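You operate a simulated robot arm through the tools that you are given. There is no shell and no other tool. Be economical: measure what you need, move in short steps, check, and stop when the job is done.

Carry out the task below with a simulated robot arm. There is one attempt and no reset: what you move stays moved.

TASK
Take the sheet on the top of the back table and put it away on the top of the long table. Take the blue box file from the bay a of the file rack and leave it on the top of the camera bench. Switch the red switch on. Switch the red bike dynamo on. The order is free.

Only the result counts: the job must be done as asked and must still hold three seconds after the hand-in. Knocking over, shifting, dropping, spilling or breaking anything else fails it.

THE ROBOT
A 7-joint arm with a vacuum gripper on a trunk, on a base that drives. Base frame: it is fixed to the floor where the robot stands at the start and does not move with it; the origin is under the middle of the robot, x ahead of it, y to its left, z up; the surface under the hand at the start is at about z = 76. Readings come in cm, rad, newtons and seconds.
With the tool pointing down near the work surface it reaches from about 12 to 82 cm from the robot's upright axis, wherever it stands. Its first joint turns from -2.897 to 2.897 rad. Places, roughly: blue box file [50, 275, 100]; red bike dynamo [-870, 290, 60]; red switch [40, 310, 100]; sheet (15x22x3 cm) [50, 20, 80]; top of the camera bench [-100, 470, 80]; top of the long table [-530, 220, 70]. Payload 1.88 kg.
Tool frame: the origin (TCP) lies in the middle of the cups' lips, and z points out of the cups. The gripper has 1 cup of 3.2 cm across, covering 3.2 by 3.2 cm (tool x, y); the bellows give 1.4 cm. With the vacuum on, a cup seals on a smooth face that it is pressed against (1 to 4 N); it does not hold porous or soft things. The pull reaches 41 N.
Orientation is told as [roll, pitch, yaw] about the base's x, y, z axes, in that order, counted from this pose: with the cups facing straight down, the tool's x points along the base's -x, its y along +y and its z along -z.

THE INTERFACE
- The arm moves only by the tool jog_arm. Its argument "plan" is text: rows parted by semicolons, each of 7 numbers parted by spaces: the shift along the tool's x, y, z in m, then the turn, a rotation vector about the tool's x, y, z in rad, then the vacuum: 1 switches it on, -1 off. In form: tx ty tz rx ry rz vac; .... A call has 1 to 8 rows; each row is the pose to reach, as a shift and turn from the pose commanded when the call began, along the tool's axes at that moment. Each row takes 0.2 s and may step no farther than 5 cm and 0.15 rad from the row before; otherwise, or with a gripper value out of range, the whole call is refused. Where a pose cannot be reached the arm comes as near as it can. A force on the tool above 40 N (or 10 N above the force at the start of the call, whichever is more), or a blocked arm, ends the call early, and 0.2 s more pass. The pull builds up within a second once a cup has sealed. Time passes only in rows, and 0.2 s behind the last, so rows that repeat a pose give it time. It gives the time, the measured TCP pose, the force on the tool (base axes) and the pull of the vacuum at its end, in the units of the frame above (readings bear some noise), with the torque about the TCP (base axes, N m) and any sound that the robot's microphone picked up.
- Cameras (640 x 400 px; columns grow to the right, rows downward): "scene" is now at [2.21, 16.9, 142.44]; the picture's right is [0.06, -1.00, 0.00], its down [-0.66, -0.04, -0.75] and it looks along [0.75, 0.04, -0.66] (base axes); focal length 278 px, centre (320, 200). "wrist" rides on the gripper at [8.2, 1.4, -21.6] in the tool frame; the picture's right is [-0.17, 0.99, 0.00], its down [-0.91, -0.15, -0.37] and it looks along [-0.37, -0.06, 0.93] (tool axes); focal length 243 px, centre (320, 200). There is no depth. A picture from a camera that has moved, and an enlarged one, comes with that camera's place and axes in the base frame and with its lens.
- camera(camera): a new picture of that camera. No time passes.
- move_column(by): slides the trunk up (or, below 0, down) by that many cm; the arm and the scene camera ride with it, the base frame stays. It gives what a move gives, with no picture.
- steer(legs): drives the robot by 1 to 6 legs, each [ahead, left, turn to the left] in cm, cm and rad, along the robot's own axes; the way and the turn of a leg run together, so that a leg with both is an arc; at most 150 cm and 3.142 rad a leg. The arm and the cameras ride along, it lands a little off, and it stops where it bumps. It gives what a move gives.
- head_to(pan, tilt): turns the head with the scene camera to pan (to the left, within 2.705 rad either way) and tilt (down, from -0.506 to 1.204), counted from straight ahead of the robot. It gives what a move gives.
- close_up(camera, box): a new picture of the part [left, top, right, bottom] of that camera's present view, enlarged. No time passes.
- sign_off(): hands the job in; it is judged then, once.

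Go step by step. Nothing tells you exact positions but the pictures and the camera data: compare them with the known pose of the tool, close in by small moves and look again before you grip or let go. The budget is 165 turns and 128 pictures, counting those below and the enlarged ones. Unless the task says otherwise, let go and move clear before handing in.

The tools are called after "Emit:" as name(argument=value, ...) on one line, values as JSON. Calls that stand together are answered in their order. jog_arm: Moves the arm, as the interface text tells. Its arguments: {"type":"object","properties":{"plan":{"type":"string"}},"required":["plan"]} The other tools are called the same way: move_column (by) slides the trunk up or down; steer (legs) drives the base; head_to (pan, tilt) turns the head that bears the scene camera; camera (camera) takes a picture; close_up (camera, box) takes an enlarged picture of a part of a camera's view; sign_off () hands the job in.

At the start:

```text
time: 0.0
eef_pos: [56.18, 5.49, 98.99]
ee_rot: [0.0, 0.001, 0.001]
wrist_force: [0.3, -0.4, -0.6]
moment: [-0.01, -0.02, 0.01]
pull: 0.0
trunk travel left (down, up): [-37.5, 21.5]
robot x, y, heading: [0.05, -0.21, 0.001]
head pan, tilt: [0.058, 0.723]
```

scene: 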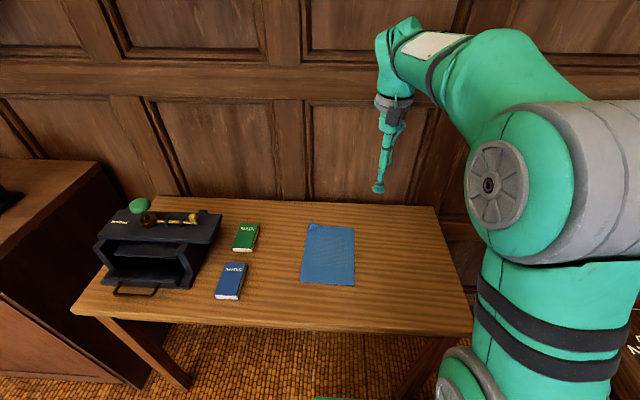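
wrist: 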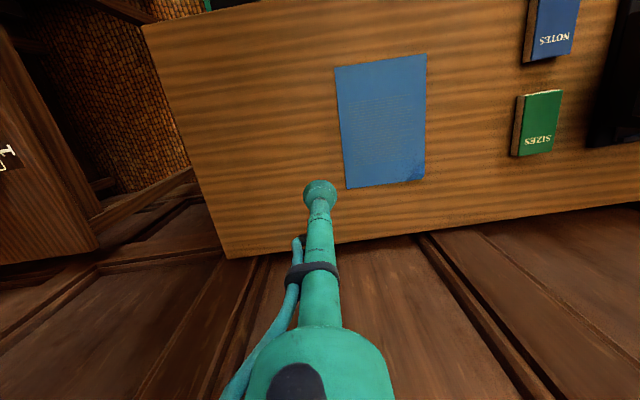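

The blue sheet lies on the back table near [53, 17]. I'll look closer at it before gripping.

Emit:
close_up(camera="wrist", box=[290, 40, 450, 200])

Emit:
close_up(camera="scene", box=[280, 210, 380, 300])

```text
2.50 times, centred on (370, 120) of wrist
camera zoom: at [47.96, 7.02, 120.64], right [0.17, 0.99, 0.0], down [0.91, -0.15, 0.37], along [0.37, -0.06, -0.93], focal length 606 px, centre (195, 400)
```

zoom: 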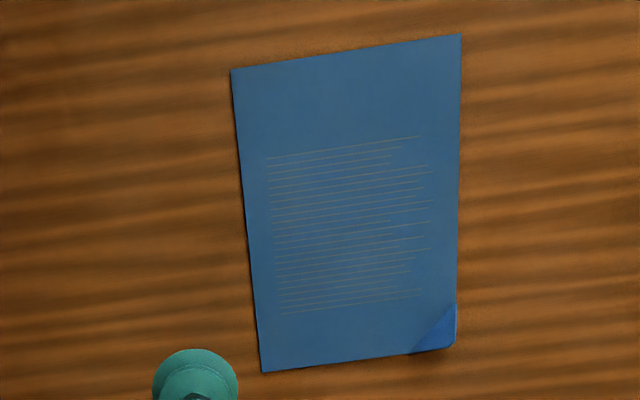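

```text
4.44 times, centred on (330, 255) of scene
camera zoom: at [2.21, 16.9, 142.44], right [0.06, -1.0, 0.0], down [-0.66, -0.04, -0.75], along [0.75, 0.04, -0.66], focal length 1237 px, centre (276, -44)
```

zoom: 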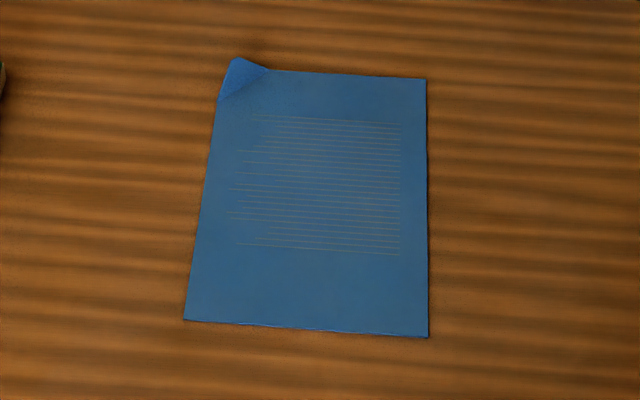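

The sheet's centre is about [53.1, 17.3] by both cameras. I move above it.

Emit:
jog_arm(plan="0.01 0.04 0.02 0 0 0 -1;0.02 0.08 0.04 0 0 0 -1;0.031 0.118 0.07 0 0 0 -1;0.031 0.118 0.11 0 0 0 -1;0.031 0.118 0.15 0 0 0 -1;0.031 0.118 0.18 0 0 0 -1;0.031 0.118 0.20 0 0 0 -1;0.031 0.118 0.20 0 0 0 -1")

Emit:
camera(camera="wrist")

```text
time: 1.8
eef_pos: [53.12, 17.46, 78.99]
ee_rot: [-0.001, 0.0, -0.001]
wrist_force: [0.3, 0.0, -0.5]
moment: [0.03, 0.03, 0.02]
pull: 0.0
trunk travel left (down, up): [-37.5, 21.5]
robot x, y, heading: [0.08, -0.02, -0.005]
head pan, tilt: [0.058, 0.723]
```

```text
123 pictures are left
camera wrist: at [44.89, 18.9, 100.63], right [0.17, 0.99, 0.0], down [0.91, -0.15, 0.37], along [0.37, -0.06, -0.93], focal length 243 px, centre (320, 200)
```

wrist: 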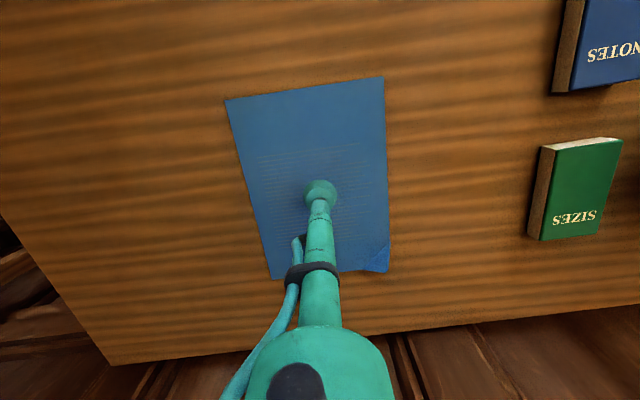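

It is centred over the sheet. I press down gently with the vacuum on.

Emit:
jog_arm(plan="0 0 0.01 0 0 0 1;0 0 0.018 0 0 0 1;0 0 0.024 0 0 0 1;0 0 0.028 0 0 0 1;0 0 0.028 0 0 0 1;0 0 0.028 0 0 0 1;0 0 0.028 0 0 0 1")

```text
time: 3.4
eef_pos: [53.09, 17.28, 76.26]
ee_rot: [-0.001, 0.001, 0.001]
wrist_force: [-5.8, -2.6, -6.3]
moment: [0.03, -0.04, 0.02]
pull: 40.4
trunk travel left (down, up): [-37.5, 21.5]
robot x, y, heading: [-0.16, 0.16, 0.002]
head pan, tilt: [0.058, 0.723]
```

The cup has sealed. I lift and check.

Emit:
jog_arm(plan="0 0 -0.02 0 0 0 1;0 0 -0.05 0 0 0 1;0 0 -0.09 0 0 0 1;0 0 -0.13 0 0 0 1;0 0 -0.17 0 0 0 1;0 0 -0.20 0 0 0 1;0 0 -0.20 0 0 0 1")

Emit:
camera(camera="wrist")

Emit:
head_to(pan=1.57, tilt=0.3)

Emit:
camera(camera="scene")

Emit:
head_to(pan=2.7, tilt=0.3)

Emit:
camera(camera="scene")

```text
time: 5.0
eef_pos: [53.19, 17.33, 96.25]
ee_rot: [-0.001, -0.001, 0.0]
wrist_force: [0.3, 0.3, -1.3]
moment: [-0.04, 0.0, 0.04]
pull: 40.7
trunk travel left (down, up): [-37.5, 21.5]
robot x, y, heading: [0.07, 0.06, 0.0]
head pan, tilt: [0.058, 0.723]
```

```text
122 pictures are left
camera wrist: at [44.86, 18.79, 117.89], right [0.17, 0.99, 0.0], down [0.91, -0.15, 0.37], along [0.37, -0.06, -0.93], focal length 243 px, centre (320, 200)
```

wrist: 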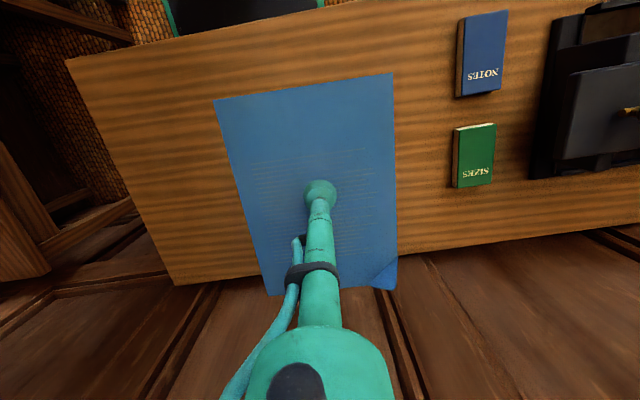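

```text
time: 6.6
eef_pos: [53.11, 17.4, 96.32]
ee_rot: [0.001, 0.001, 0.001]
wrist_force: [0.8, -0.1, -0.1]
moment: [0.0, 0.0, -0.02]
pull: 40.7
trunk travel left (down, up): [-37.5, 21.5]
robot x, y, heading: [-0.09, 0.15, 0.002]
head pan, tilt: [1.571, 0.3]
```

```text
121 pictures are left
camera scene: at [-6.19, 25.75, 146.24], right [1.0, 0.0, 0.0], down [0.0, -0.3, -0.96], along [0.0, 0.96, -0.3], focal length 278 px, centre (320, 200)
```

scene: 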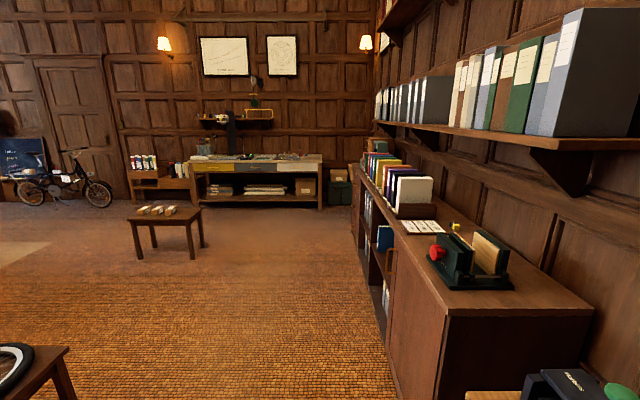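

```text
time: 8.0
eef_pos: [53.22, 17.38, 96.32]
ee_rot: [0.001, 0.001, -0.001]
wrist_force: [0.5, 0.3, 0.3]
moment: [0.01, 0.02, 0.01]
pull: 40.8
trunk travel left (down, up): [-37.5, 21.5]
robot x, y, heading: [0.24, 0.08, 0.002]
head pan, tilt: [2.7, 0.3]
```

```text
120 pictures are left
camera scene: at [-14.63, 20.41, 146.24], right [0.43, 0.9, 0.0], down [0.27, -0.13, -0.96], along [-0.86, 0.41, -0.3], focal length 278 px, centre (320, 200)
```

scene: 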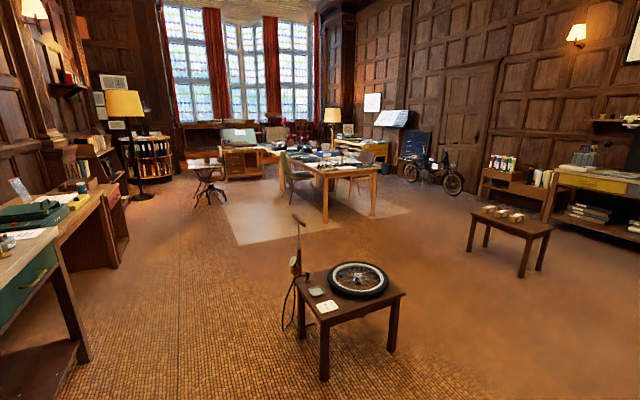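

The sheet is held. The long table lies to the far left behind me; I drive back, turn, and head between the wheel table and the book table along y≈200.

Emit:
steer(legs=[[-48, 0, 0], [0, 0, 1.571], [150, 0, 0], [52, 0, 0], [0, 0, 1.571]])

Emit:
head_to(pan=0.0, tilt=0.3)

Emit:
camera(camera="scene")

```text
time: 28.1
eef_pos: [-101.12, 186.29, 96.2]
ee_rot: [0.0, 0.0, 3.116]
wrist_force: [-0.9, -0.1, 0.0]
moment: [0.02, 0.0, 0.0]
pull: 40.8
trunk travel left (down, up): [-37.5, 21.5]
robot x, y, heading: [-47.61, 202.28, 3.112]
head pan, tilt: [2.7, 0.3]
```

```text
time: 30.5
eef_pos: [-101.09, 186.33, 96.31]
ee_rot: [0.0, 0.0, 3.115]
wrist_force: [-0.5, 0.0, 0.3]
moment: [0.0, 0.02, -0.01]
pull: 40.6
trunk travel left (down, up): [-37.5, 21.5]
robot x, y, heading: [-47.32, 202.13, 3.118]
head pan, tilt: [0.0, 0.3]
```

```text
119 pictures are left
camera scene: at [-51.44, 185.96, 146.24], right [0.03, 1.0, 0.0], down [0.3, -0.01, -0.96], along [-0.95, 0.02, -0.3], focal length 278 px, centre (320, 200)
```

scene: 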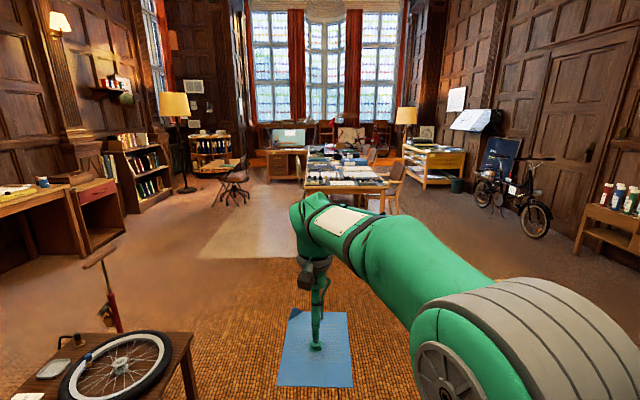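

The corridor ahead is free. I drive on toward the near end of the long table.

Emit:
steer(legs=[[150, 0, 0.025], [40, 0, 0]])

Emit:
camera(camera="scene")

```text
time: 40.0
eef_pos: [-291.37, 189.53, 96.22]
ee_rot: [0.0, -0.001, 3.125]
wrist_force: [0.9, 0.3, -0.5]
moment: [0.02, 0.0, -0.01]
pull: 40.5
trunk travel left (down, up): [-37.5, 21.5]
robot x, y, heading: [-238.14, 205.9, 3.121]
head pan, tilt: [0.0, 0.3]
```

```text
118 pictures are left
camera scene: at [-241.81, 189.74, 146.24], right [0.01, 1.0, 0.0], down [0.3, 0.0, -0.96], along [-0.96, 0.01, -0.3], focal length 278 px, centre (320, 200)
```

scene: 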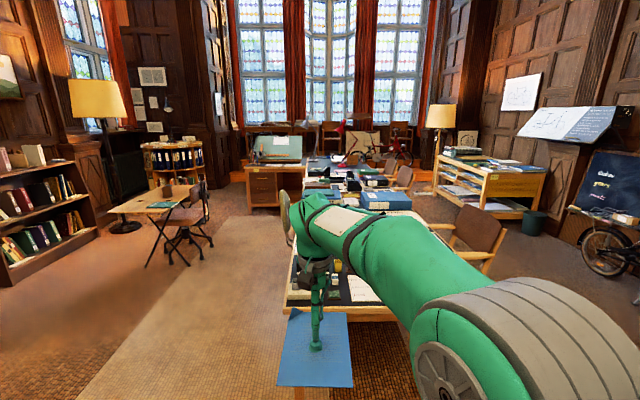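

The long table begins near x≈-331 and is cluttered. I raise the trunk to see a free spot on it.

Emit:
move_column(by=20)

Emit:
steer(legs=[[0, 40, 0]])

Emit:
head_to(pan=-0.3, tilt=0.45)

Emit:
camera(camera="scene")

```text
time: 42.2
eef_pos: [-291.38, 189.41, 116.22]
ee_rot: [0.0, 0.0, 3.126]
wrist_force: [-0.3, 0.8, 0.6]
moment: [-0.02, 0.0, 0.02]
pull: 40.8
trunk travel left (down, up): [-57.5, 1.5]
robot x, y, heading: [-237.81, 206.26, 3.124]
head pan, tilt: [0.0, 0.3]
```

```text
time: 44.7
eef_pos: [-291.98, 149.48, 116.26]
ee_rot: [-0.001, 0.0, 3.125]
wrist_force: [-0.4, -0.2, 0.0]
moment: [0.02, -0.03, 0.0]
pull: 40.6
trunk travel left (down, up): [-57.5, 1.5]
robot x, y, heading: [-238.8, 165.89, 3.121]
head pan, tilt: [0.0, 0.3]
```

```text
time: 45.5
eef_pos: [-292.06, 149.47, 116.23]
ee_rot: [0.002, 0.0, 3.123]
wrist_force: [-0.2, -0.1, -1.1]
moment: [0.01, 0.01, -0.01]
pull: 40.7
trunk travel left (down, up): [-57.5, 1.5]
robot x, y, heading: [-238.72, 165.95, 3.124]
head pan, tilt: [-0.3, 0.45]
```

```text
117 pictures are left
camera scene: at [-241.88, 152.36, 164.85], right [0.31, 0.95, 0.0], down [0.41, -0.14, -0.9], along [-0.86, 0.28, -0.43], focal length 278 px, centre (320, 200)
```

scene: 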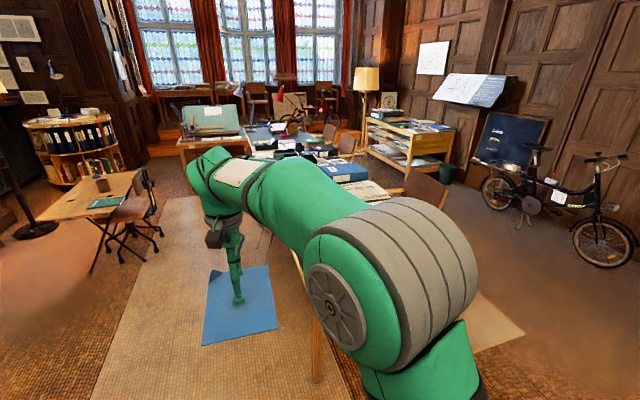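

The arm hides the table from this side. I shift right so that the table lies left of the arm.

Emit:
steer(legs=[[0, -105, 0]])

Emit:
head_to(pan=0.3, tilt=0.5)

Emit:
camera(camera="scene")

```text
time: 50.9
eef_pos: [-290.32, 254.15, 116.42]
ee_rot: [0.0, -0.002, 3.129]
wrist_force: [0.0, -0.1, 0.4]
moment: [-0.02, -0.01, -0.03]
pull: 40.4
trunk travel left (down, up): [-57.5, 1.5]
robot x, y, heading: [-237.45, 270.94, 3.128]
head pan, tilt: [-0.3, 0.45]
```

```text
time: 51.9
eef_pos: [-290.53, 254.3, 116.13]
ee_rot: [0.0, 0.001, 3.13]
wrist_force: [0.2, -0.6, -1.0]
moment: [-0.03, 0.03, 0.04]
pull: 40.2
trunk travel left (down, up): [-57.5, 1.5]
robot x, y, heading: [-237.28, 270.74, 3.127]
head pan, tilt: [0.3, 0.499]
```

```text
116 pictures are left
camera scene: at [-240.26, 251.83, 164.4], right [-0.28, 0.96, 0.0], down [0.46, 0.14, -0.88], along [-0.84, -0.25, -0.48], focal length 278 px, centre (320, 200)
```

scene: 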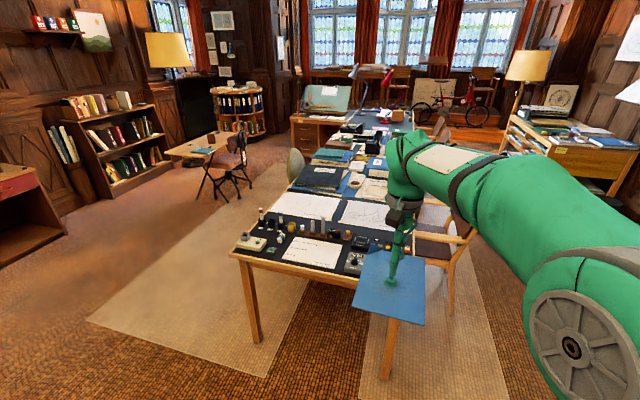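

Emit:
close_up(camera="scene", box=[220, 90, 460, 300])

```text
1.90 times, centred on (340, 195) of scene
camera zoom: at [-240.26, 251.83, 164.4], right [-0.28, 0.96, 0.0], down [0.46, 0.14, -0.88], along [-0.84, -0.25, -0.48], focal length 530 px, centre (282, 210)
```

zoom: 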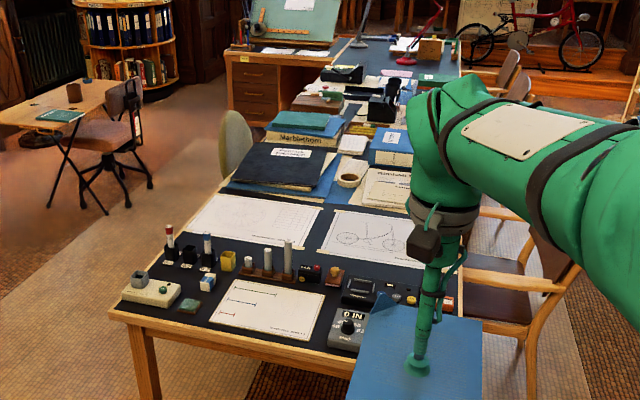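

The table's near end carries two flat drawings; the left one at about x −408..−370, y 179..214 is a clear flat spot. I drive round to the table's left side, facing it.

Emit:
steer(legs=[[0, 148, 0], [0, 0, -1.556], [0, 100, 0]])

Emit:
head_to(pan=0.5, tilt=0.7)

Emit:
camera(camera="scene")

```text
time: 67.9
eef_pos: [-356.74, 175.19, 116.35]
ee_rot: [0.0, -0.001, 1.567]
wrist_force: [-0.4, 0.2, 0.5]
moment: [0.0, 0.0, 0.01]
pull: 40.8
trunk travel left (down, up): [-57.5, 1.5]
robot x, y, heading: [-339.7, 122.2, 1.563]
head pan, tilt: [0.3, 0.499]
```

```text
time: 68.6
eef_pos: [-356.87, 175.21, 116.3]
ee_rot: [0.0, 0.001, 1.568]
wrist_force: [1.2, 0.0, 0.6]
moment: [-0.01, -0.04, 0.0]
pull: 40.3
trunk travel left (down, up): [-57.5, 1.5]
robot x, y, heading: [-339.72, 121.99, 1.566]
head pan, tilt: [0.499, 0.7]
```

```text
114 pictures are left
camera scene: at [-360.28, 123.53, 162.63], right [0.88, 0.47, 0.0], down [0.31, -0.57, -0.77], along [-0.36, 0.67, -0.64], focal length 278 px, centre (320, 200)
```

scene: 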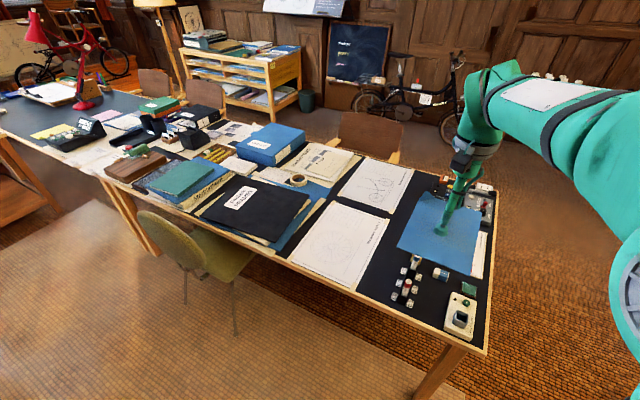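

The drawing's centre is at about [-389, 196]. I move left and slightly ahead so the sheet hovers over it.

Emit:
steer(legs=[[10, 32, 0]])

Emit:
camera(camera="scene")

Emit:
camera(camera="wrist")

```text
time: 70.8
eef_pos: [-388.76, 185.37, 116.23]
ee_rot: [-0.002, 0.0, 1.565]
wrist_force: [0.8, 0.2, -0.6]
moment: [0.02, 0.0, -0.01]
pull: 40.9
trunk travel left (down, up): [-57.5, 1.5]
robot x, y, heading: [-371.69, 132.77, 1.564]
head pan, tilt: [0.499, 0.7]
```

```text
113 pictures are left
camera scene: at [-392.24, 133.79, 162.63], right [0.88, 0.47, 0.0], down [0.31, -0.57, -0.76], along [-0.36, 0.67, -0.64], focal length 278 px, centre (320, 200)
```

scene: 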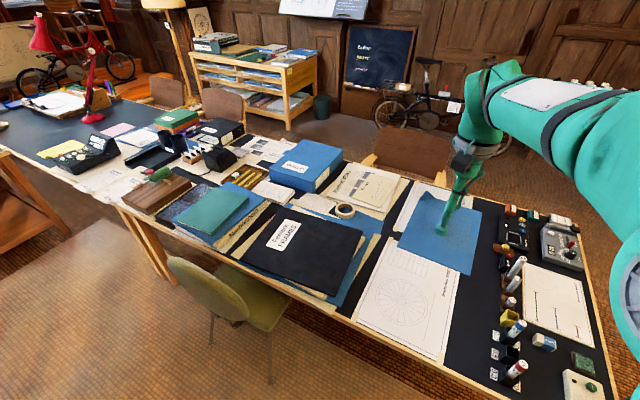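

```text
112 pictures are left
camera wrist: at [-390.1, 177.26, 137.85], right [-0.99, 0.17, 0.0], down [0.16, 0.91, 0.37], along [0.06, 0.37, -0.93], focal length 243 px, centre (320, 200)
```

wrist: 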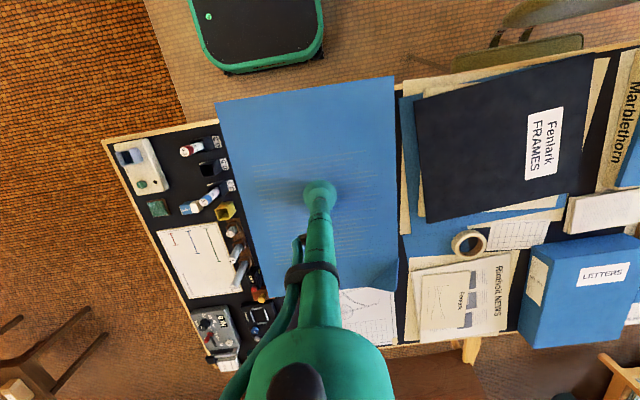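

The sheet hovers over the drawing. I shift 12 cm inward and descend.

Emit:
jog_arm(plan="-0.04 0 0.02 0 0 0 1;-0.08 0 0.05 0 0 0 1;-0.12 0 0.08 0 0 0 1;-0.12 0 0.13 0 0 0 1;-0.12 0 0.18 0 0 0 1;-0.12 0 0.23 0 0 0 1;-0.12 0 0.28 0 0 0 1;-0.12 0 0.32 0 0 0 1")

Emit:
camera(camera="wrist")

Emit:
camera(camera="scene")

```text
time: 72.6
eef_pos: [-388.57, 197.43, 84.13]
ee_rot: [0.001, 0.0, 1.564]
wrist_force: [0.0, -0.6, 0.2]
moment: [-0.01, -0.02, -0.01]
pull: 41.0
trunk travel left (down, up): [-57.5, 1.5]
robot x, y, heading: [-371.61, 131.95, 1.566]
head pan, tilt: [0.499, 0.7]
```

```text
111 pictures are left
camera wrist: at [-389.98, 189.28, 105.67], right [-0.99, 0.17, 0.0], down [0.16, 0.91, 0.37], along [0.06, 0.37, -0.93], focal length 243 px, centre (320, 200)
```

wrist: 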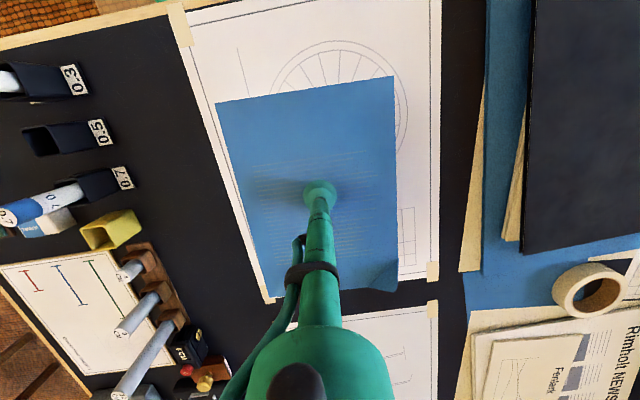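

```text
110 pictures are left
camera scene: at [-392.23, 133.8, 162.63], right [0.88, 0.47, 0.0], down [0.3, -0.57, -0.76], along [-0.36, 0.67, -0.64], focal length 278 px, centre (320, 200)
```

scene: 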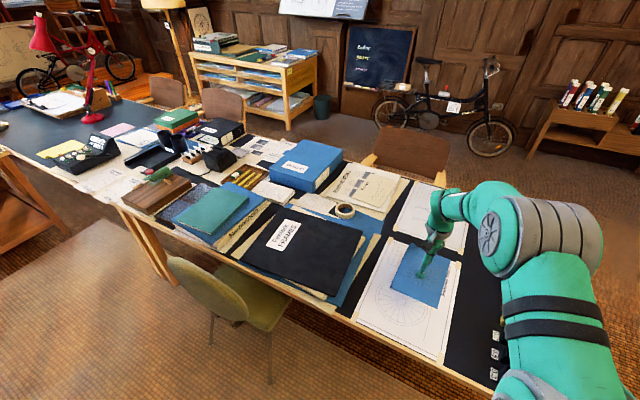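

The sheet is within the taped drawing. I lower until contact.

Emit:
jog_arm(plan="0 0.0 0.04 0 0 0 1;0 0 0.07 0 0 0 1;0 0 0.09 0 0 0 1;0 0 0.10 0 0 0 1;0 0 0.105 0 0 0 1;0 0 0.105 0 0 0 1")

Emit:
camera(camera="wrist")

```text
time: 74.0
eef_pos: [-388.48, 197.24, 74.04]
ee_rot: [0.001, -0.001, 1.565]
wrist_force: [7.2, -13.9, 21.9]
moment: [0.02, -0.03, -0.13]
pull: 40.9
trunk travel left (down, up): [-57.5, 1.5]
robot x, y, heading: [-371.51, 132.64, 1.564]
head pan, tilt: [0.499, 0.7]
```

```text
109 pictures are left
camera wrist: at [-389.96, 189.08, 95.54], right [-0.98, 0.17, 0.0], down [0.16, 0.91, 0.38], along [0.06, 0.37, -0.93], focal length 243 px, centre (320, 200)
```

wrist: 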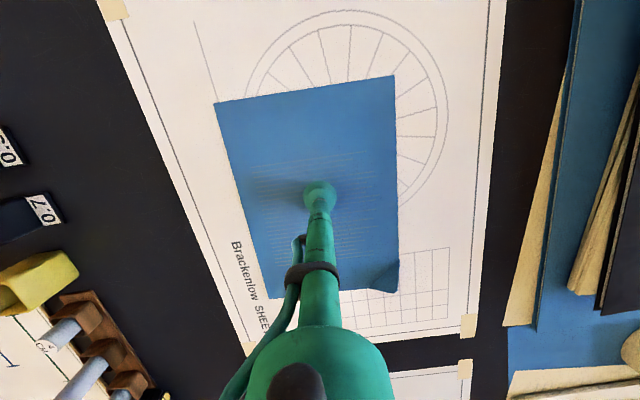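

Contact is made (22 N). I ease off, release and rise.

Emit:
jog_arm(plan="0 0 -0.004 0 0 0 1;0 0 -0.004 0 0 0 -1;0 0 -0.004 0 0 0 -1;0 0 -0.004 0 0 0 -1;0 0 -0.004 0 0 0 -1;0 0 -0.004 0 0 0 -1")

Emit:
jog_arm(plan="0 0 -0.005 0 0 0 -1;0 0 -0.01 0 0 0 -1;0 0 -0.03 0 0 0 -1;0 0 -0.07 0 0 0 -1;0 0 -0.12 0 0 0 -1;0 0 -0.17 0 0 0 -1;0 0 -0.22 0 0 0 -1;0 0 -0.26 0 0 0 -1")

Emit:
camera(camera="wrist")

Emit:
head_to(pan=0.8, tilt=0.4)

Emit:
camera(camera="scene")

```text
time: 75.4
eef_pos: [-388.56, 197.48, 74.24]
ee_rot: [0.0, 0.0, 1.566]
wrist_force: [0.1, 0.9, -0.4]
moment: [0.0, 0.03, 0.0]
pull: 0.0
trunk travel left (down, up): [-57.5, 1.5]
robot x, y, heading: [-371.29, 132.06, 1.563]
head pan, tilt: [0.499, 0.7]
```

```text
time: 77.2
eef_pos: [-388.46, 197.25, 100.09]
ee_rot: [0.001, 0.001, 1.566]
wrist_force: [-0.3, -0.3, 0.0]
moment: [0.01, 0.01, -0.03]
pull: 0.0
trunk travel left (down, up): [-57.5, 1.5]
robot x, y, heading: [-371.77, 132.03, 1.563]
head pan, tilt: [0.499, 0.7]
```

```text
108 pictures are left
camera wrist: at [-389.94, 189.22, 121.72], right [-0.99, 0.17, 0.0], down [0.16, 0.91, 0.37], along [0.06, 0.37, -0.93], focal length 243 px, centre (320, 200)
```

wrist: 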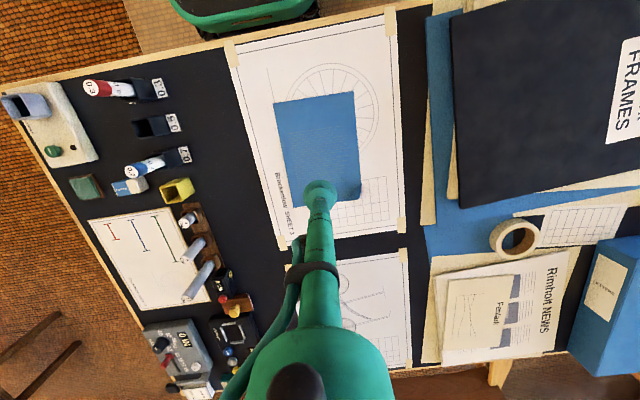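

```text
time: 78.0
eef_pos: [-388.58, 197.44, 100.08]
ee_rot: [0.001, -0.001, 1.565]
wrist_force: [-0.9, -1.2, -1.0]
moment: [-0.01, 0.0, -0.01]
pull: 0.0
trunk travel left (down, up): [-57.5, 1.5]
robot x, y, heading: [-371.78, 132.24, 1.562]
head pan, tilt: [0.799, 0.4]
```

```text
107 pictures are left
camera scene: at [-394.8, 132.81, 165.31], right [0.7, 0.71, 0.0], down [0.28, -0.27, -0.92], along [-0.66, 0.65, -0.39], focal length 278 px, centre (320, 200)
```

scene: 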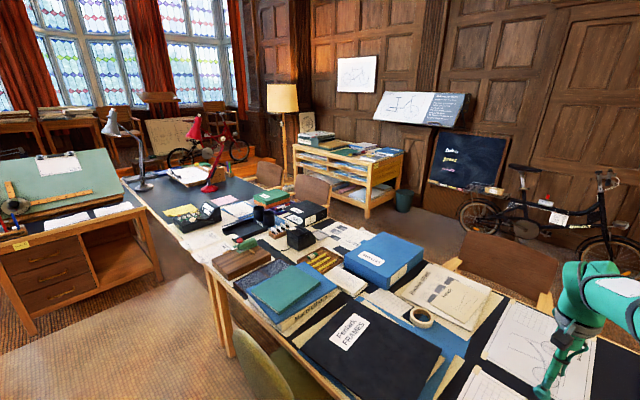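

The sheet is down on the long table. The red bike stands by the window beyond; I go around the near end and along the right side at y≈358, between chairs and shelf.

Emit:
steer(legs=[[0, -107, 0], [0, 0, 1.579], [0, -150, 0], [0, -76, 0]])

Emit:
head_to(pan=0.1, tilt=0.4)

Emit:
camera(camera="scene")

```text
time: 98.2
eef_pos: [-336.13, 340.51, 100.08]
ee_rot: [0.0, -0.001, -3.102]
wrist_force: [-0.2, -0.6, 0.0]
moment: [0.02, 0.01, -0.03]
pull: 0.1
trunk travel left (down, up): [-57.5, 1.5]
robot x, y, heading: [-271.7, 360.5, -3.106]
head pan, tilt: [0.799, 0.4]
```

```text
time: 99.3
eef_pos: [-336.1, 340.49, 100.12]
ee_rot: [0.0, 0.0, -3.102]
wrist_force: [0.8, -0.3, 0.8]
moment: [0.0, -0.01, 0.01]
pull: 0.0
trunk travel left (down, up): [-57.5, 1.5]
robot x, y, heading: [-271.57, 360.14, -3.103]
head pan, tilt: [0.099, 0.4]
```

```text
106 pictures are left
camera scene: at [-274.48, 342.93, 165.31], right [-0.14, 0.99, 0.0], down [0.39, 0.05, -0.92], along [-0.91, -0.13, -0.39], focal length 278 px, centre (320, 200)
```

scene: 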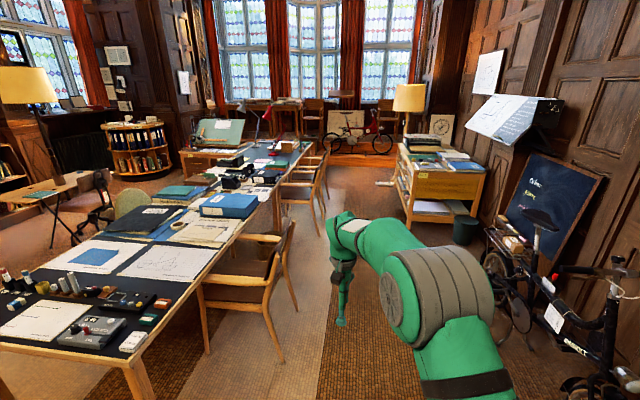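

The corridor between chairs (to y≈302) and the bike/shelf (from y≈410) is passable along y≈358. I drive ahead.

Emit:
steer(legs=[[0, 2, -0.039], [150, 0, 0], [120, 0, 0]])

Emit:
camera(camera="scene")

```text
time: 112.8
eef_pos: [-606.56, 340.8, 100.12]
ee_rot: [0.001, 0.0, -3.137]
wrist_force: [0.3, -0.1, 0.5]
moment: [0.04, -0.02, 0.01]
pull: 0.1
trunk travel left (down, up): [-57.5, 1.5]
robot x, y, heading: [-541.54, 358.4, -3.137]
head pan, tilt: [0.099, 0.4]
```

```text
105 pictures are left
camera scene: at [-544.86, 340.94, 165.31], right [-0.1, 0.99, 0.0], down [0.39, 0.04, -0.92], along [-0.92, -0.1, -0.39], focal length 278 px, centre (320, 200)
```

scene: 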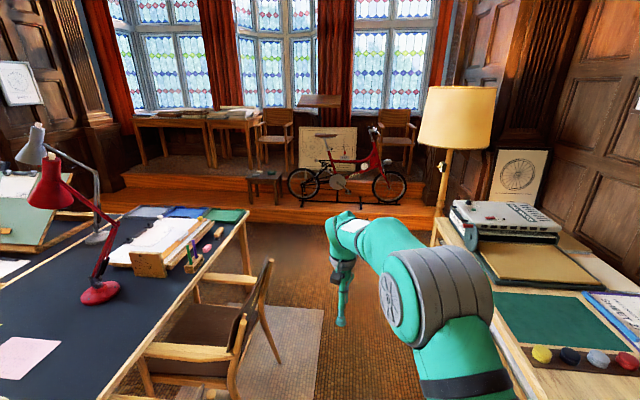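

Emit:
close_up(camera="scene", box=[230, 100, 450, 240])

```text
2.86 times, centred on (340, 170) of scene
camera zoom: at [-544.86, 340.94, 165.31], right [-0.1, 0.99, 0.0], down [0.39, 0.04, -0.92], along [-0.92, -0.1, -0.39], focal length 795 px, centre (263, 286)
```

zoom: 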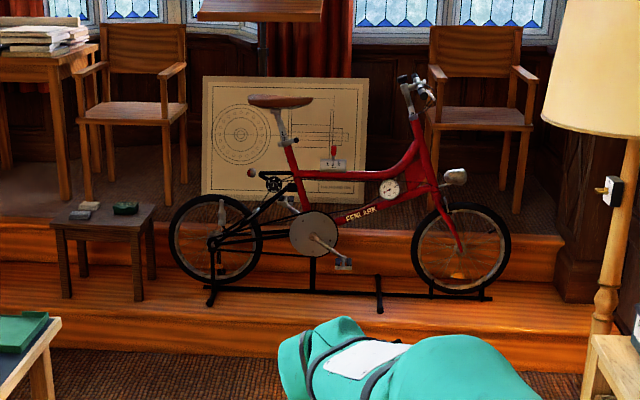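

The bike is on the lower step (front edge x≈-855), with something on the rear wheel near [-880, 290]. I drive closer.

Emit:
steer(legs=[[135, 0, 0]])

Emit:
head_to(pan=0.25, tilt=0.4)

Emit:
camera(camera="scene")

```text
time: 119.5
eef_pos: [-741.3, 338.36, 100.21]
ee_rot: [0.0, 0.0, -3.124]
wrist_force: [0.8, 0.3, 0.2]
moment: [0.0, 0.0, 0.02]
pull: 0.0
trunk travel left (down, up): [-57.5, 1.5]
robot x, y, heading: [-676.49, 356.79, -3.123]
head pan, tilt: [0.099, 0.4]
```

```text
time: 120.2
eef_pos: [-741.19, 338.21, 100.03]
ee_rot: [0.002, -0.001, -3.124]
wrist_force: [-0.2, 0.0, -0.3]
moment: [-0.04, -0.01, -0.02]
pull: 0.0
trunk travel left (down, up): [-57.5, 1.5]
robot x, y, heading: [-676.53, 356.54, -3.116]
head pan, tilt: [0.25, 0.4]
```

```text
103 pictures are left
camera scene: at [-679.33, 338.04, 165.31], right [-0.26, 0.96, 0.0], down [0.38, 0.1, -0.92], along [-0.89, -0.24, -0.39], focal length 278 px, centre (320, 200)
```

scene: 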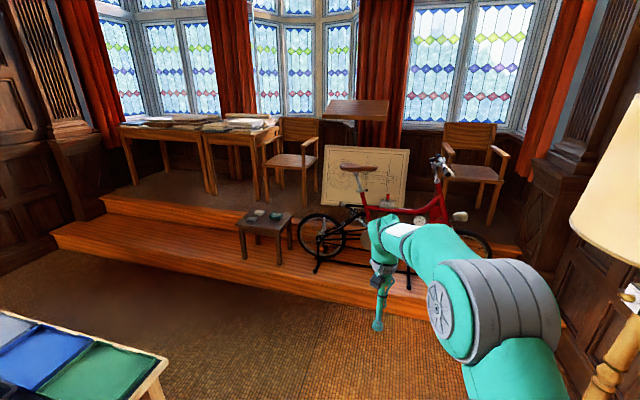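

Emit:
close_up(camera="scene", box=[290, 150, 400, 280])

```text
3.08 times, centred on (345, 215) of scene
camera zoom: at [-679.33, 338.04, 165.31], right [-0.26, 0.96, 0.0], down [0.38, 0.1, -0.92], along [-0.89, -0.24, -0.39], focal length 856 px, centre (243, 154)
```

zoom: 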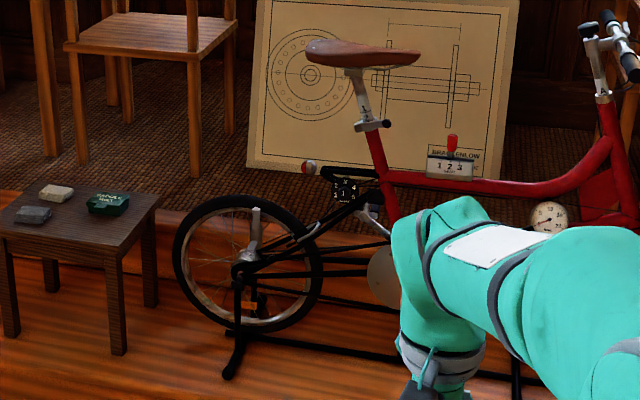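

The dynamo seems to be the grey lever-like part on the rear wheel's near side. I get closer and look.

Emit:
steer(legs=[[35, 25, -0.02], [30, 18, 0]])

Emit:
head_to(pan=0.1, tilt=0.7)

Emit:
camera(camera="scene")

```text
time: 124.7
eef_pos: [-806.46, 296.68, 100.04]
ee_rot: [-0.001, 0.002, 3.137]
wrist_force: [-0.4, -0.8, -0.6]
moment: [0.0, 0.01, -0.03]
pull: 0.1
trunk travel left (down, up): [-57.5, 1.5]
robot x, y, heading: [-741.5, 313.85, 3.131]
head pan, tilt: [0.25, 0.4]
```

```text
time: 125.5
eef_pos: [-806.5, 296.54, 100.03]
ee_rot: [0.0, 0.002, 3.137]
wrist_force: [-1.1, -0.8, 0.0]
moment: [0.0, 0.01, -0.02]
pull: 0.0
trunk travel left (down, up): [-57.5, 1.5]
robot x, y, heading: [-741.33, 313.74, 3.134]
head pan, tilt: [0.099, 0.7]
```

```text
101 pictures are left
camera scene: at [-744.06, 296.39, 162.63], right [-0.09, 1.0, 0.0], down [0.64, 0.06, -0.77], along [-0.76, -0.07, -0.64], focal length 278 px, centre (320, 200)
```

scene: 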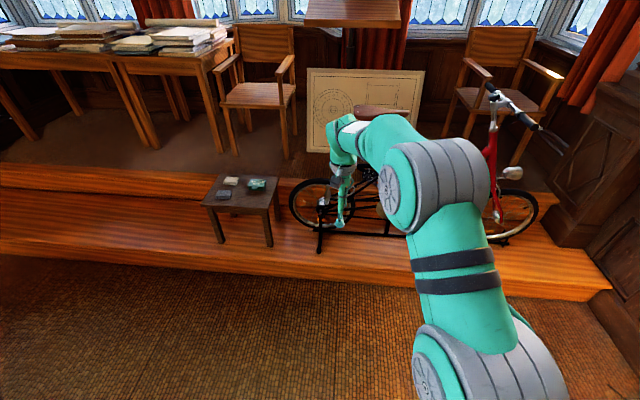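

Emit:
steer(legs=[[0, 30, 0]])

Emit:
close_up(camera="scene", box=[270, 120, 430, 270])

Emit:
camera(camera="wrist")

```text
time: 127.7
eef_pos: [-804.66, 267.53, 100.01]
ee_rot: [0.001, 0.001, -3.092]
wrist_force: [-0.3, 0.1, -0.9]
moment: [-0.01, -0.02, 0.0]
pull: 0.1
trunk travel left (down, up): [-57.5, 1.5]
robot x, y, heading: [-740.6, 287.84, -3.091]
head pan, tilt: [0.099, 0.7]
stopped in leg 1: the robot was blocked; the commanded pose is now the measured one
```

```text
2.67 times, centred on (350, 195) of scene
camera zoom: at [-742.25, 270.84, 162.63], right [-0.15, 0.99, 0.0], down [0.64, 0.1, -0.76], along [-0.76, -0.11, -0.64], focal length 742 px, centre (240, 213)
```

zoom: 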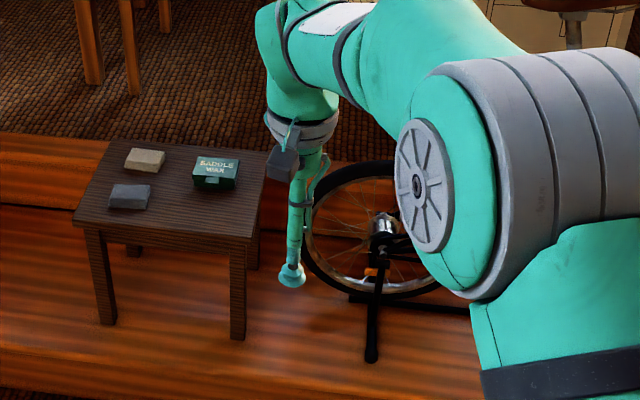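

```text
99 pictures are left
camera wrist: at [-796.39, 266.68, 121.67], right [-0.12, -0.99, 0.0], down [-0.92, 0.11, 0.37], along [-0.37, 0.04, -0.93], focal length 243 px, centre (320, 200)
```

wrist: 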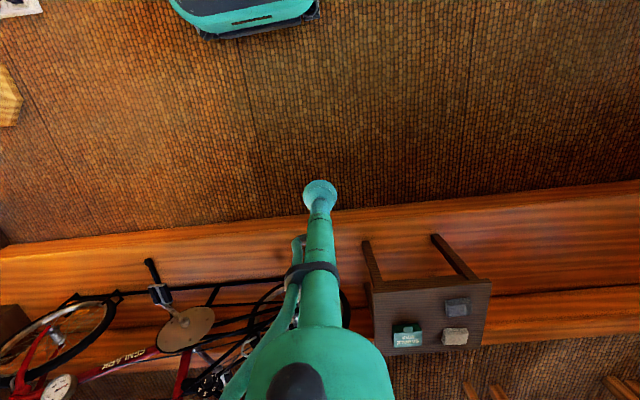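

I nudged something at the table end by going the wrong way; I move right and check for it.

Emit:
steer(legs=[[0, -30, -0.05], [0, -35, 0]])

Emit:
head_to(pan=0.35, tilt=0.7)

Emit:
camera(camera="scene")

Emit:
head_to(pan=2.1, tilt=0.7)

Emit:
camera(camera="scene")

```text
time: 131.5
eef_pos: [-806.32, 333.77, 99.98]
ee_rot: [0.0, 0.002, 3.137]
wrist_force: [0.5, -0.3, 0.2]
moment: [-0.05, 0.02, -0.01]
pull: 0.2
trunk travel left (down, up): [-57.5, 1.5]
robot x, y, heading: [-741.03, 350.64, 3.141]
head pan, tilt: [0.099, 0.7]
stopped in leg 2: the robot was blocked; the commanded pose is now the measured one
```

```text
time: 132.3
eef_pos: [-806.35, 333.59, 100.09]
ee_rot: [0.0, 0.002, 3.137]
wrist_force: [-0.1, 0.4, 0.2]
moment: [-0.01, 0.0, 0.01]
pull: 0.0
trunk travel left (down, up): [-57.5, 1.5]
robot x, y, heading: [-741.09, 350.82, 3.139]
head pan, tilt: [0.351, 0.7]
```

```text
98 pictures are left
camera scene: at [-743.37, 331.42, 162.63], right [-0.34, 0.94, 0.0], down [0.61, 0.22, -0.76], along [-0.72, -0.26, -0.64], focal length 278 px, centre (320, 200)
```

scene: 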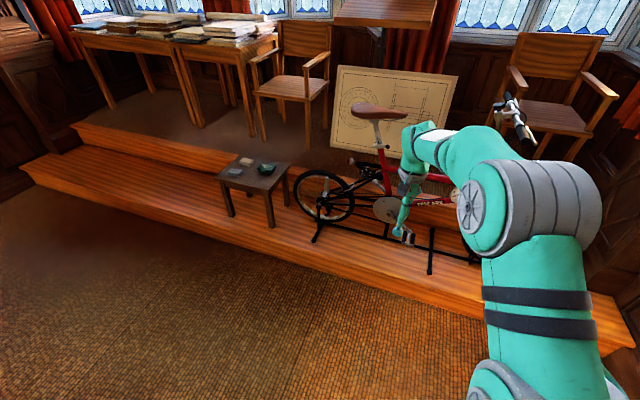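

```text
time: 134.1
eef_pos: [-806.34, 333.59, 100.12]
ee_rot: [-0.001, 0.002, 3.138]
wrist_force: [-0.2, 0.3, -0.4]
moment: [0.01, 0.03, 0.01]
pull: 0.0
trunk travel left (down, up): [-57.5, 1.5]
robot x, y, heading: [-741.1, 350.7, 3.146]
head pan, tilt: [2.1, 0.7]
```

```text
97 pictures are left
camera scene: at [-731.11, 327.0, 162.63], right [-0.86, -0.5, 0.0], down [-0.32, 0.56, -0.76], along [0.39, -0.66, -0.64], focal length 278 px, centre (320, 200)
```

scene: 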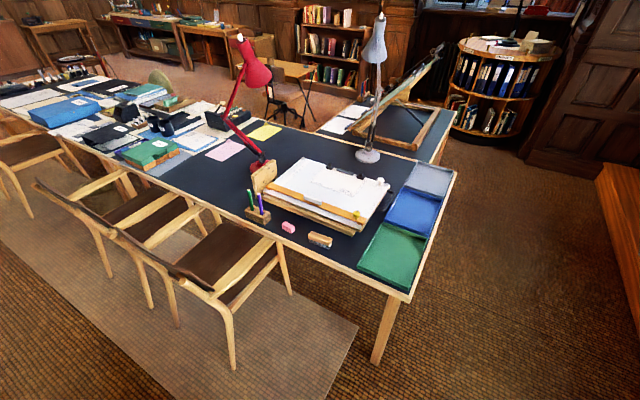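

The table end looks undisturbed. I was also blocked on the right at y≈351; I look there.

Emit:
head_to(pan=-2.0, tilt=0.9)

Emit:
camera(camera="scene")

Emit:
head_to(pan=0.35, tilt=0.7)

Emit:
close_up(camera="scene", box=[280, 140, 420, 260])

```text
time: 137.4
eef_pos: [-806.22, 333.58, 100.12]
ee_rot: [0.0, 0.001, 3.137]
wrist_force: [0.2, 0.5, 0.0]
moment: [0.01, 0.01, 0.01]
pull: 0.1
trunk travel left (down, up): [-57.5, 1.5]
robot x, y, heading: [-741.16, 350.73, 3.15]
head pan, tilt: [-2.0, 0.901]
```

```text
96 pictures are left
camera scene: at [-732.24, 341.2, 161.01], right [0.91, -0.42, 0.0], down [-0.33, -0.71, -0.62], along [0.26, 0.56, -0.78], focal length 278 px, centre (320, 200)
```

scene: 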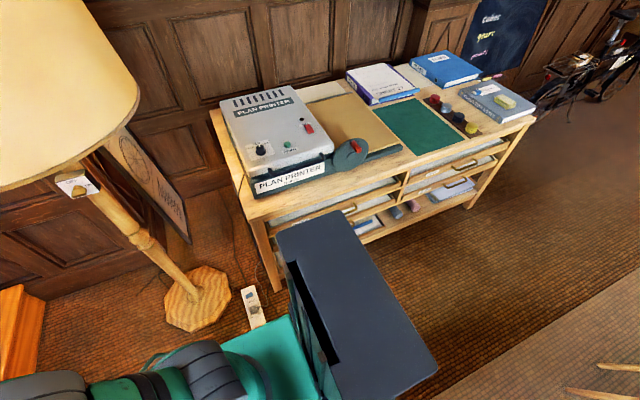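

```text
time: 139.6
eef_pos: [-806.33, 333.56, 100.04]
ee_rot: [0.0, 0.001, 3.138]
wrist_force: [-0.2, 0.3, 0.7]
moment: [0.0, -0.02, 0.01]
pull: 0.0
trunk travel left (down, up): [-57.5, 1.5]
robot x, y, heading: [-741.44, 350.69, 3.137]
head pan, tilt: [0.351, 0.7]
```

```text
3.33 times, centred on (350, 200) of scene
camera zoom: at [-743.37, 331.43, 162.63], right [-0.34, 0.94, 0.0], down [0.61, 0.22, -0.76], along [-0.72, -0.26, -0.64], focal length 928 px, centre (220, 200)
```

zoom: 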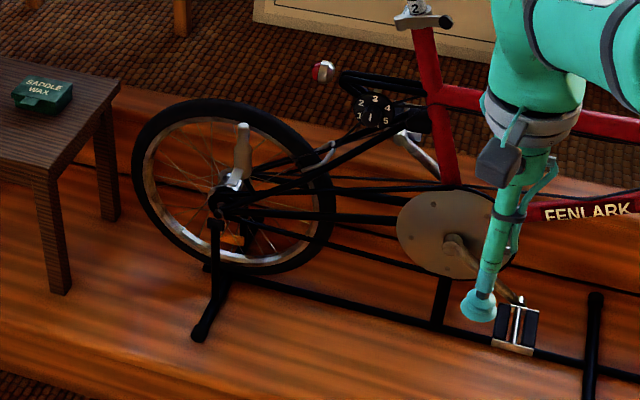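

The dynamo is a grey lever standing up near the rear hub. I pull the arm in and drive nearer for a detailed look.

Emit:
jog_arm(plan="0.05 0 0 0 0 0 -1;0.10 0 0 0 0 0 -1;0.15 0 0 0 0 0 -1;0.20 0 0 0 0 0 -1;0.25 0 0 0 0 0 -1;0.27 0 0 0 0 0 -1")

Emit:
steer(legs=[[45, 10, 0]])

Emit:
head_to(pan=0.35, tilt=0.85)

Emit:
camera(camera="scene")

```text
time: 141.0
eef_pos: [-779.14, 333.51, 100.08]
ee_rot: [-0.001, -0.001, 3.139]
wrist_force: [-0.5, -0.1, -0.4]
moment: [-0.03, 0.04, -0.02]
pull: 0.1
trunk travel left (down, up): [-57.5, 1.5]
robot x, y, heading: [-740.81, 350.55, 3.139]
head pan, tilt: [0.351, 0.7]
```

```text
time: 143.8
eef_pos: [-824.38, 323.36, 100.09]
ee_rot: [0.0, 0.0, 3.14]
wrist_force: [-0.1, -0.2, -1.5]
moment: [0.02, -0.02, 0.0]
pull: 0.0
trunk travel left (down, up): [-57.5, 1.5]
robot x, y, heading: [-786.38, 340.98, -3.142]
head pan, tilt: [0.351, 0.7]
```

```text
time: 144.4
eef_pos: [-824.4, 323.45, 100.17]
ee_rot: [0.0, 0.002, 3.14]
wrist_force: [-0.7, 0.1, 0.1]
moment: [0.01, -0.02, 0.04]
pull: 0.1
trunk travel left (down, up): [-57.5, 1.5]
robot x, y, heading: [-786.19, 340.57, -3.142]
head pan, tilt: [0.351, 0.85]
```

```text
94 pictures are left
camera scene: at [-787.78, 321.66, 161.41], right [-0.34, 0.94, 0.0], down [0.71, 0.26, -0.66], along [-0.62, -0.23, -0.75], focal length 278 px, centre (320, 200)
```

scene: 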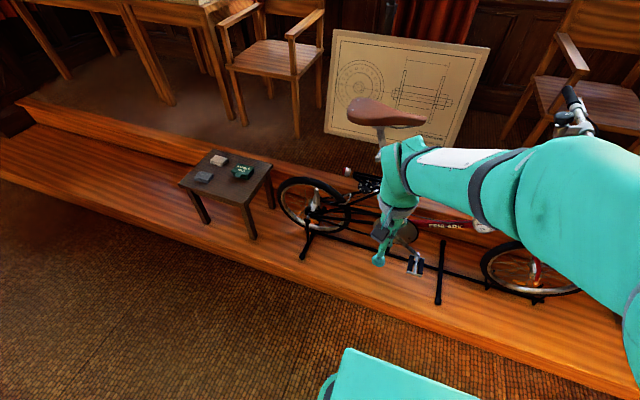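

Emit:
close_up(camera="scene", box=[265, 150, 385, 260])

```text
3.64 times, centred on (325, 205) of scene
camera zoom: at [-787.78, 321.66, 161.41], right [-0.34, 0.94, 0.0], down [0.71, 0.26, -0.66], along [-0.62, -0.23, -0.75], focal length 1012 px, centre (302, 182)
```

zoom: 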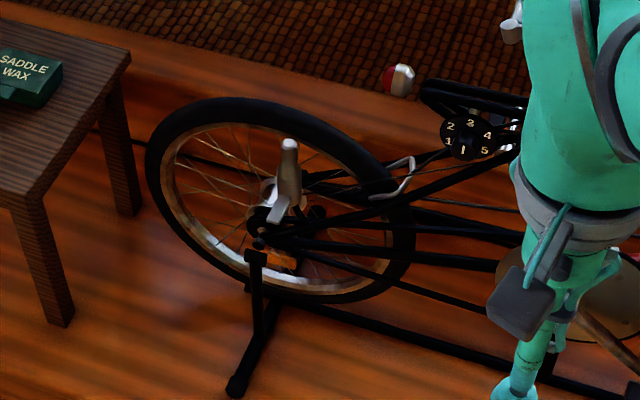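

Emit:
close_up(camera="wrist", box=[390, 210, 530, 330])

```text
3.33 times, centred on (460, 270) of wrist
camera zoom: at [-816.18, 322.1, 121.72], right [-0.17, -0.99, 0.0], down [-0.91, 0.16, 0.37], along [-0.37, 0.06, -0.93], focal length 809 px, centre (-147, -33)
```

zoom: 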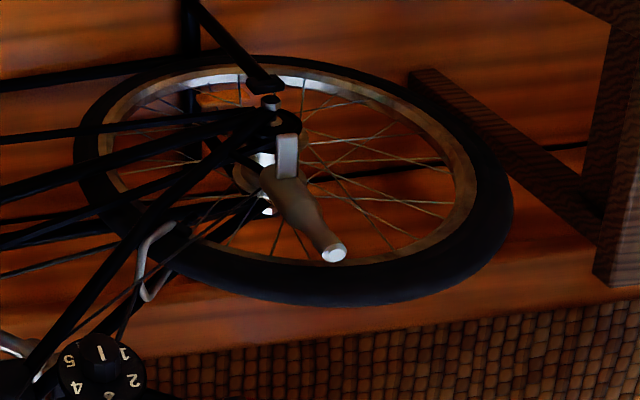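

The dynamo is a bottle body with a small paddle at its base sticking toward me (about [-866, 288, 55]). I lower and look closer with the wrist camera.

Emit:
steer(legs=[[0, 14, 0]])

Emit:
move_column(by=-20)

Emit:
camera(camera="wrist")

Emit:
close_up(camera="scene", box=[265, 130, 425, 250])

```text
time: 145.8
eef_pos: [-824.23, 309.45, 100.06]
ee_rot: [0.001, 0.002, 3.139]
wrist_force: [0.8, 0.1, 0.2]
moment: [-0.01, 0.01, 0.03]
pull: 0.0
trunk travel left (down, up): [-57.5, 1.5]
robot x, y, heading: [-786.32, 326.38, -3.143]
head pan, tilt: [0.351, 0.85]
```

```text
time: 147.9
eef_pos: [-824.33, 309.49, 80.16]
ee_rot: [0.0, 0.002, 3.139]
wrist_force: [-0.5, 0.7, -0.2]
moment: [-0.02, 0.02, 0.0]
pull: 0.1
trunk travel left (down, up): [-37.5, 21.5]
robot x, y, heading: [-786.19, 326.71, -3.14]
head pan, tilt: [0.351, 0.85]
```

```text
91 pictures are left
camera wrist: at [-816.16, 308.08, 101.72], right [-0.17, -0.99, 0.0], down [-0.91, 0.15, 0.37], along [-0.37, 0.06, -0.93], focal length 243 px, centre (320, 200)
```

wrist: 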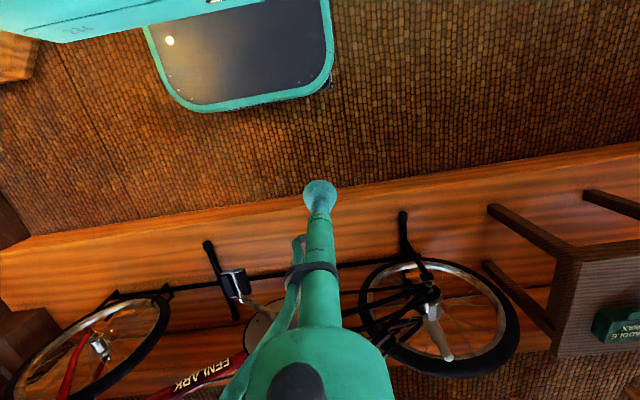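

```text
3.33 times, centred on (345, 190) of scene
camera zoom: at [-787.75, 307.67, 141.41], right [-0.34, 0.94, 0.0], down [0.71, 0.26, -0.66], along [-0.62, -0.23, -0.75], focal length 928 px, centre (237, 233)
```

zoom: 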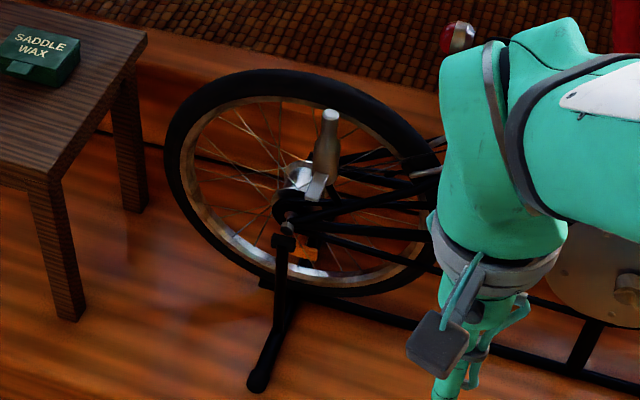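

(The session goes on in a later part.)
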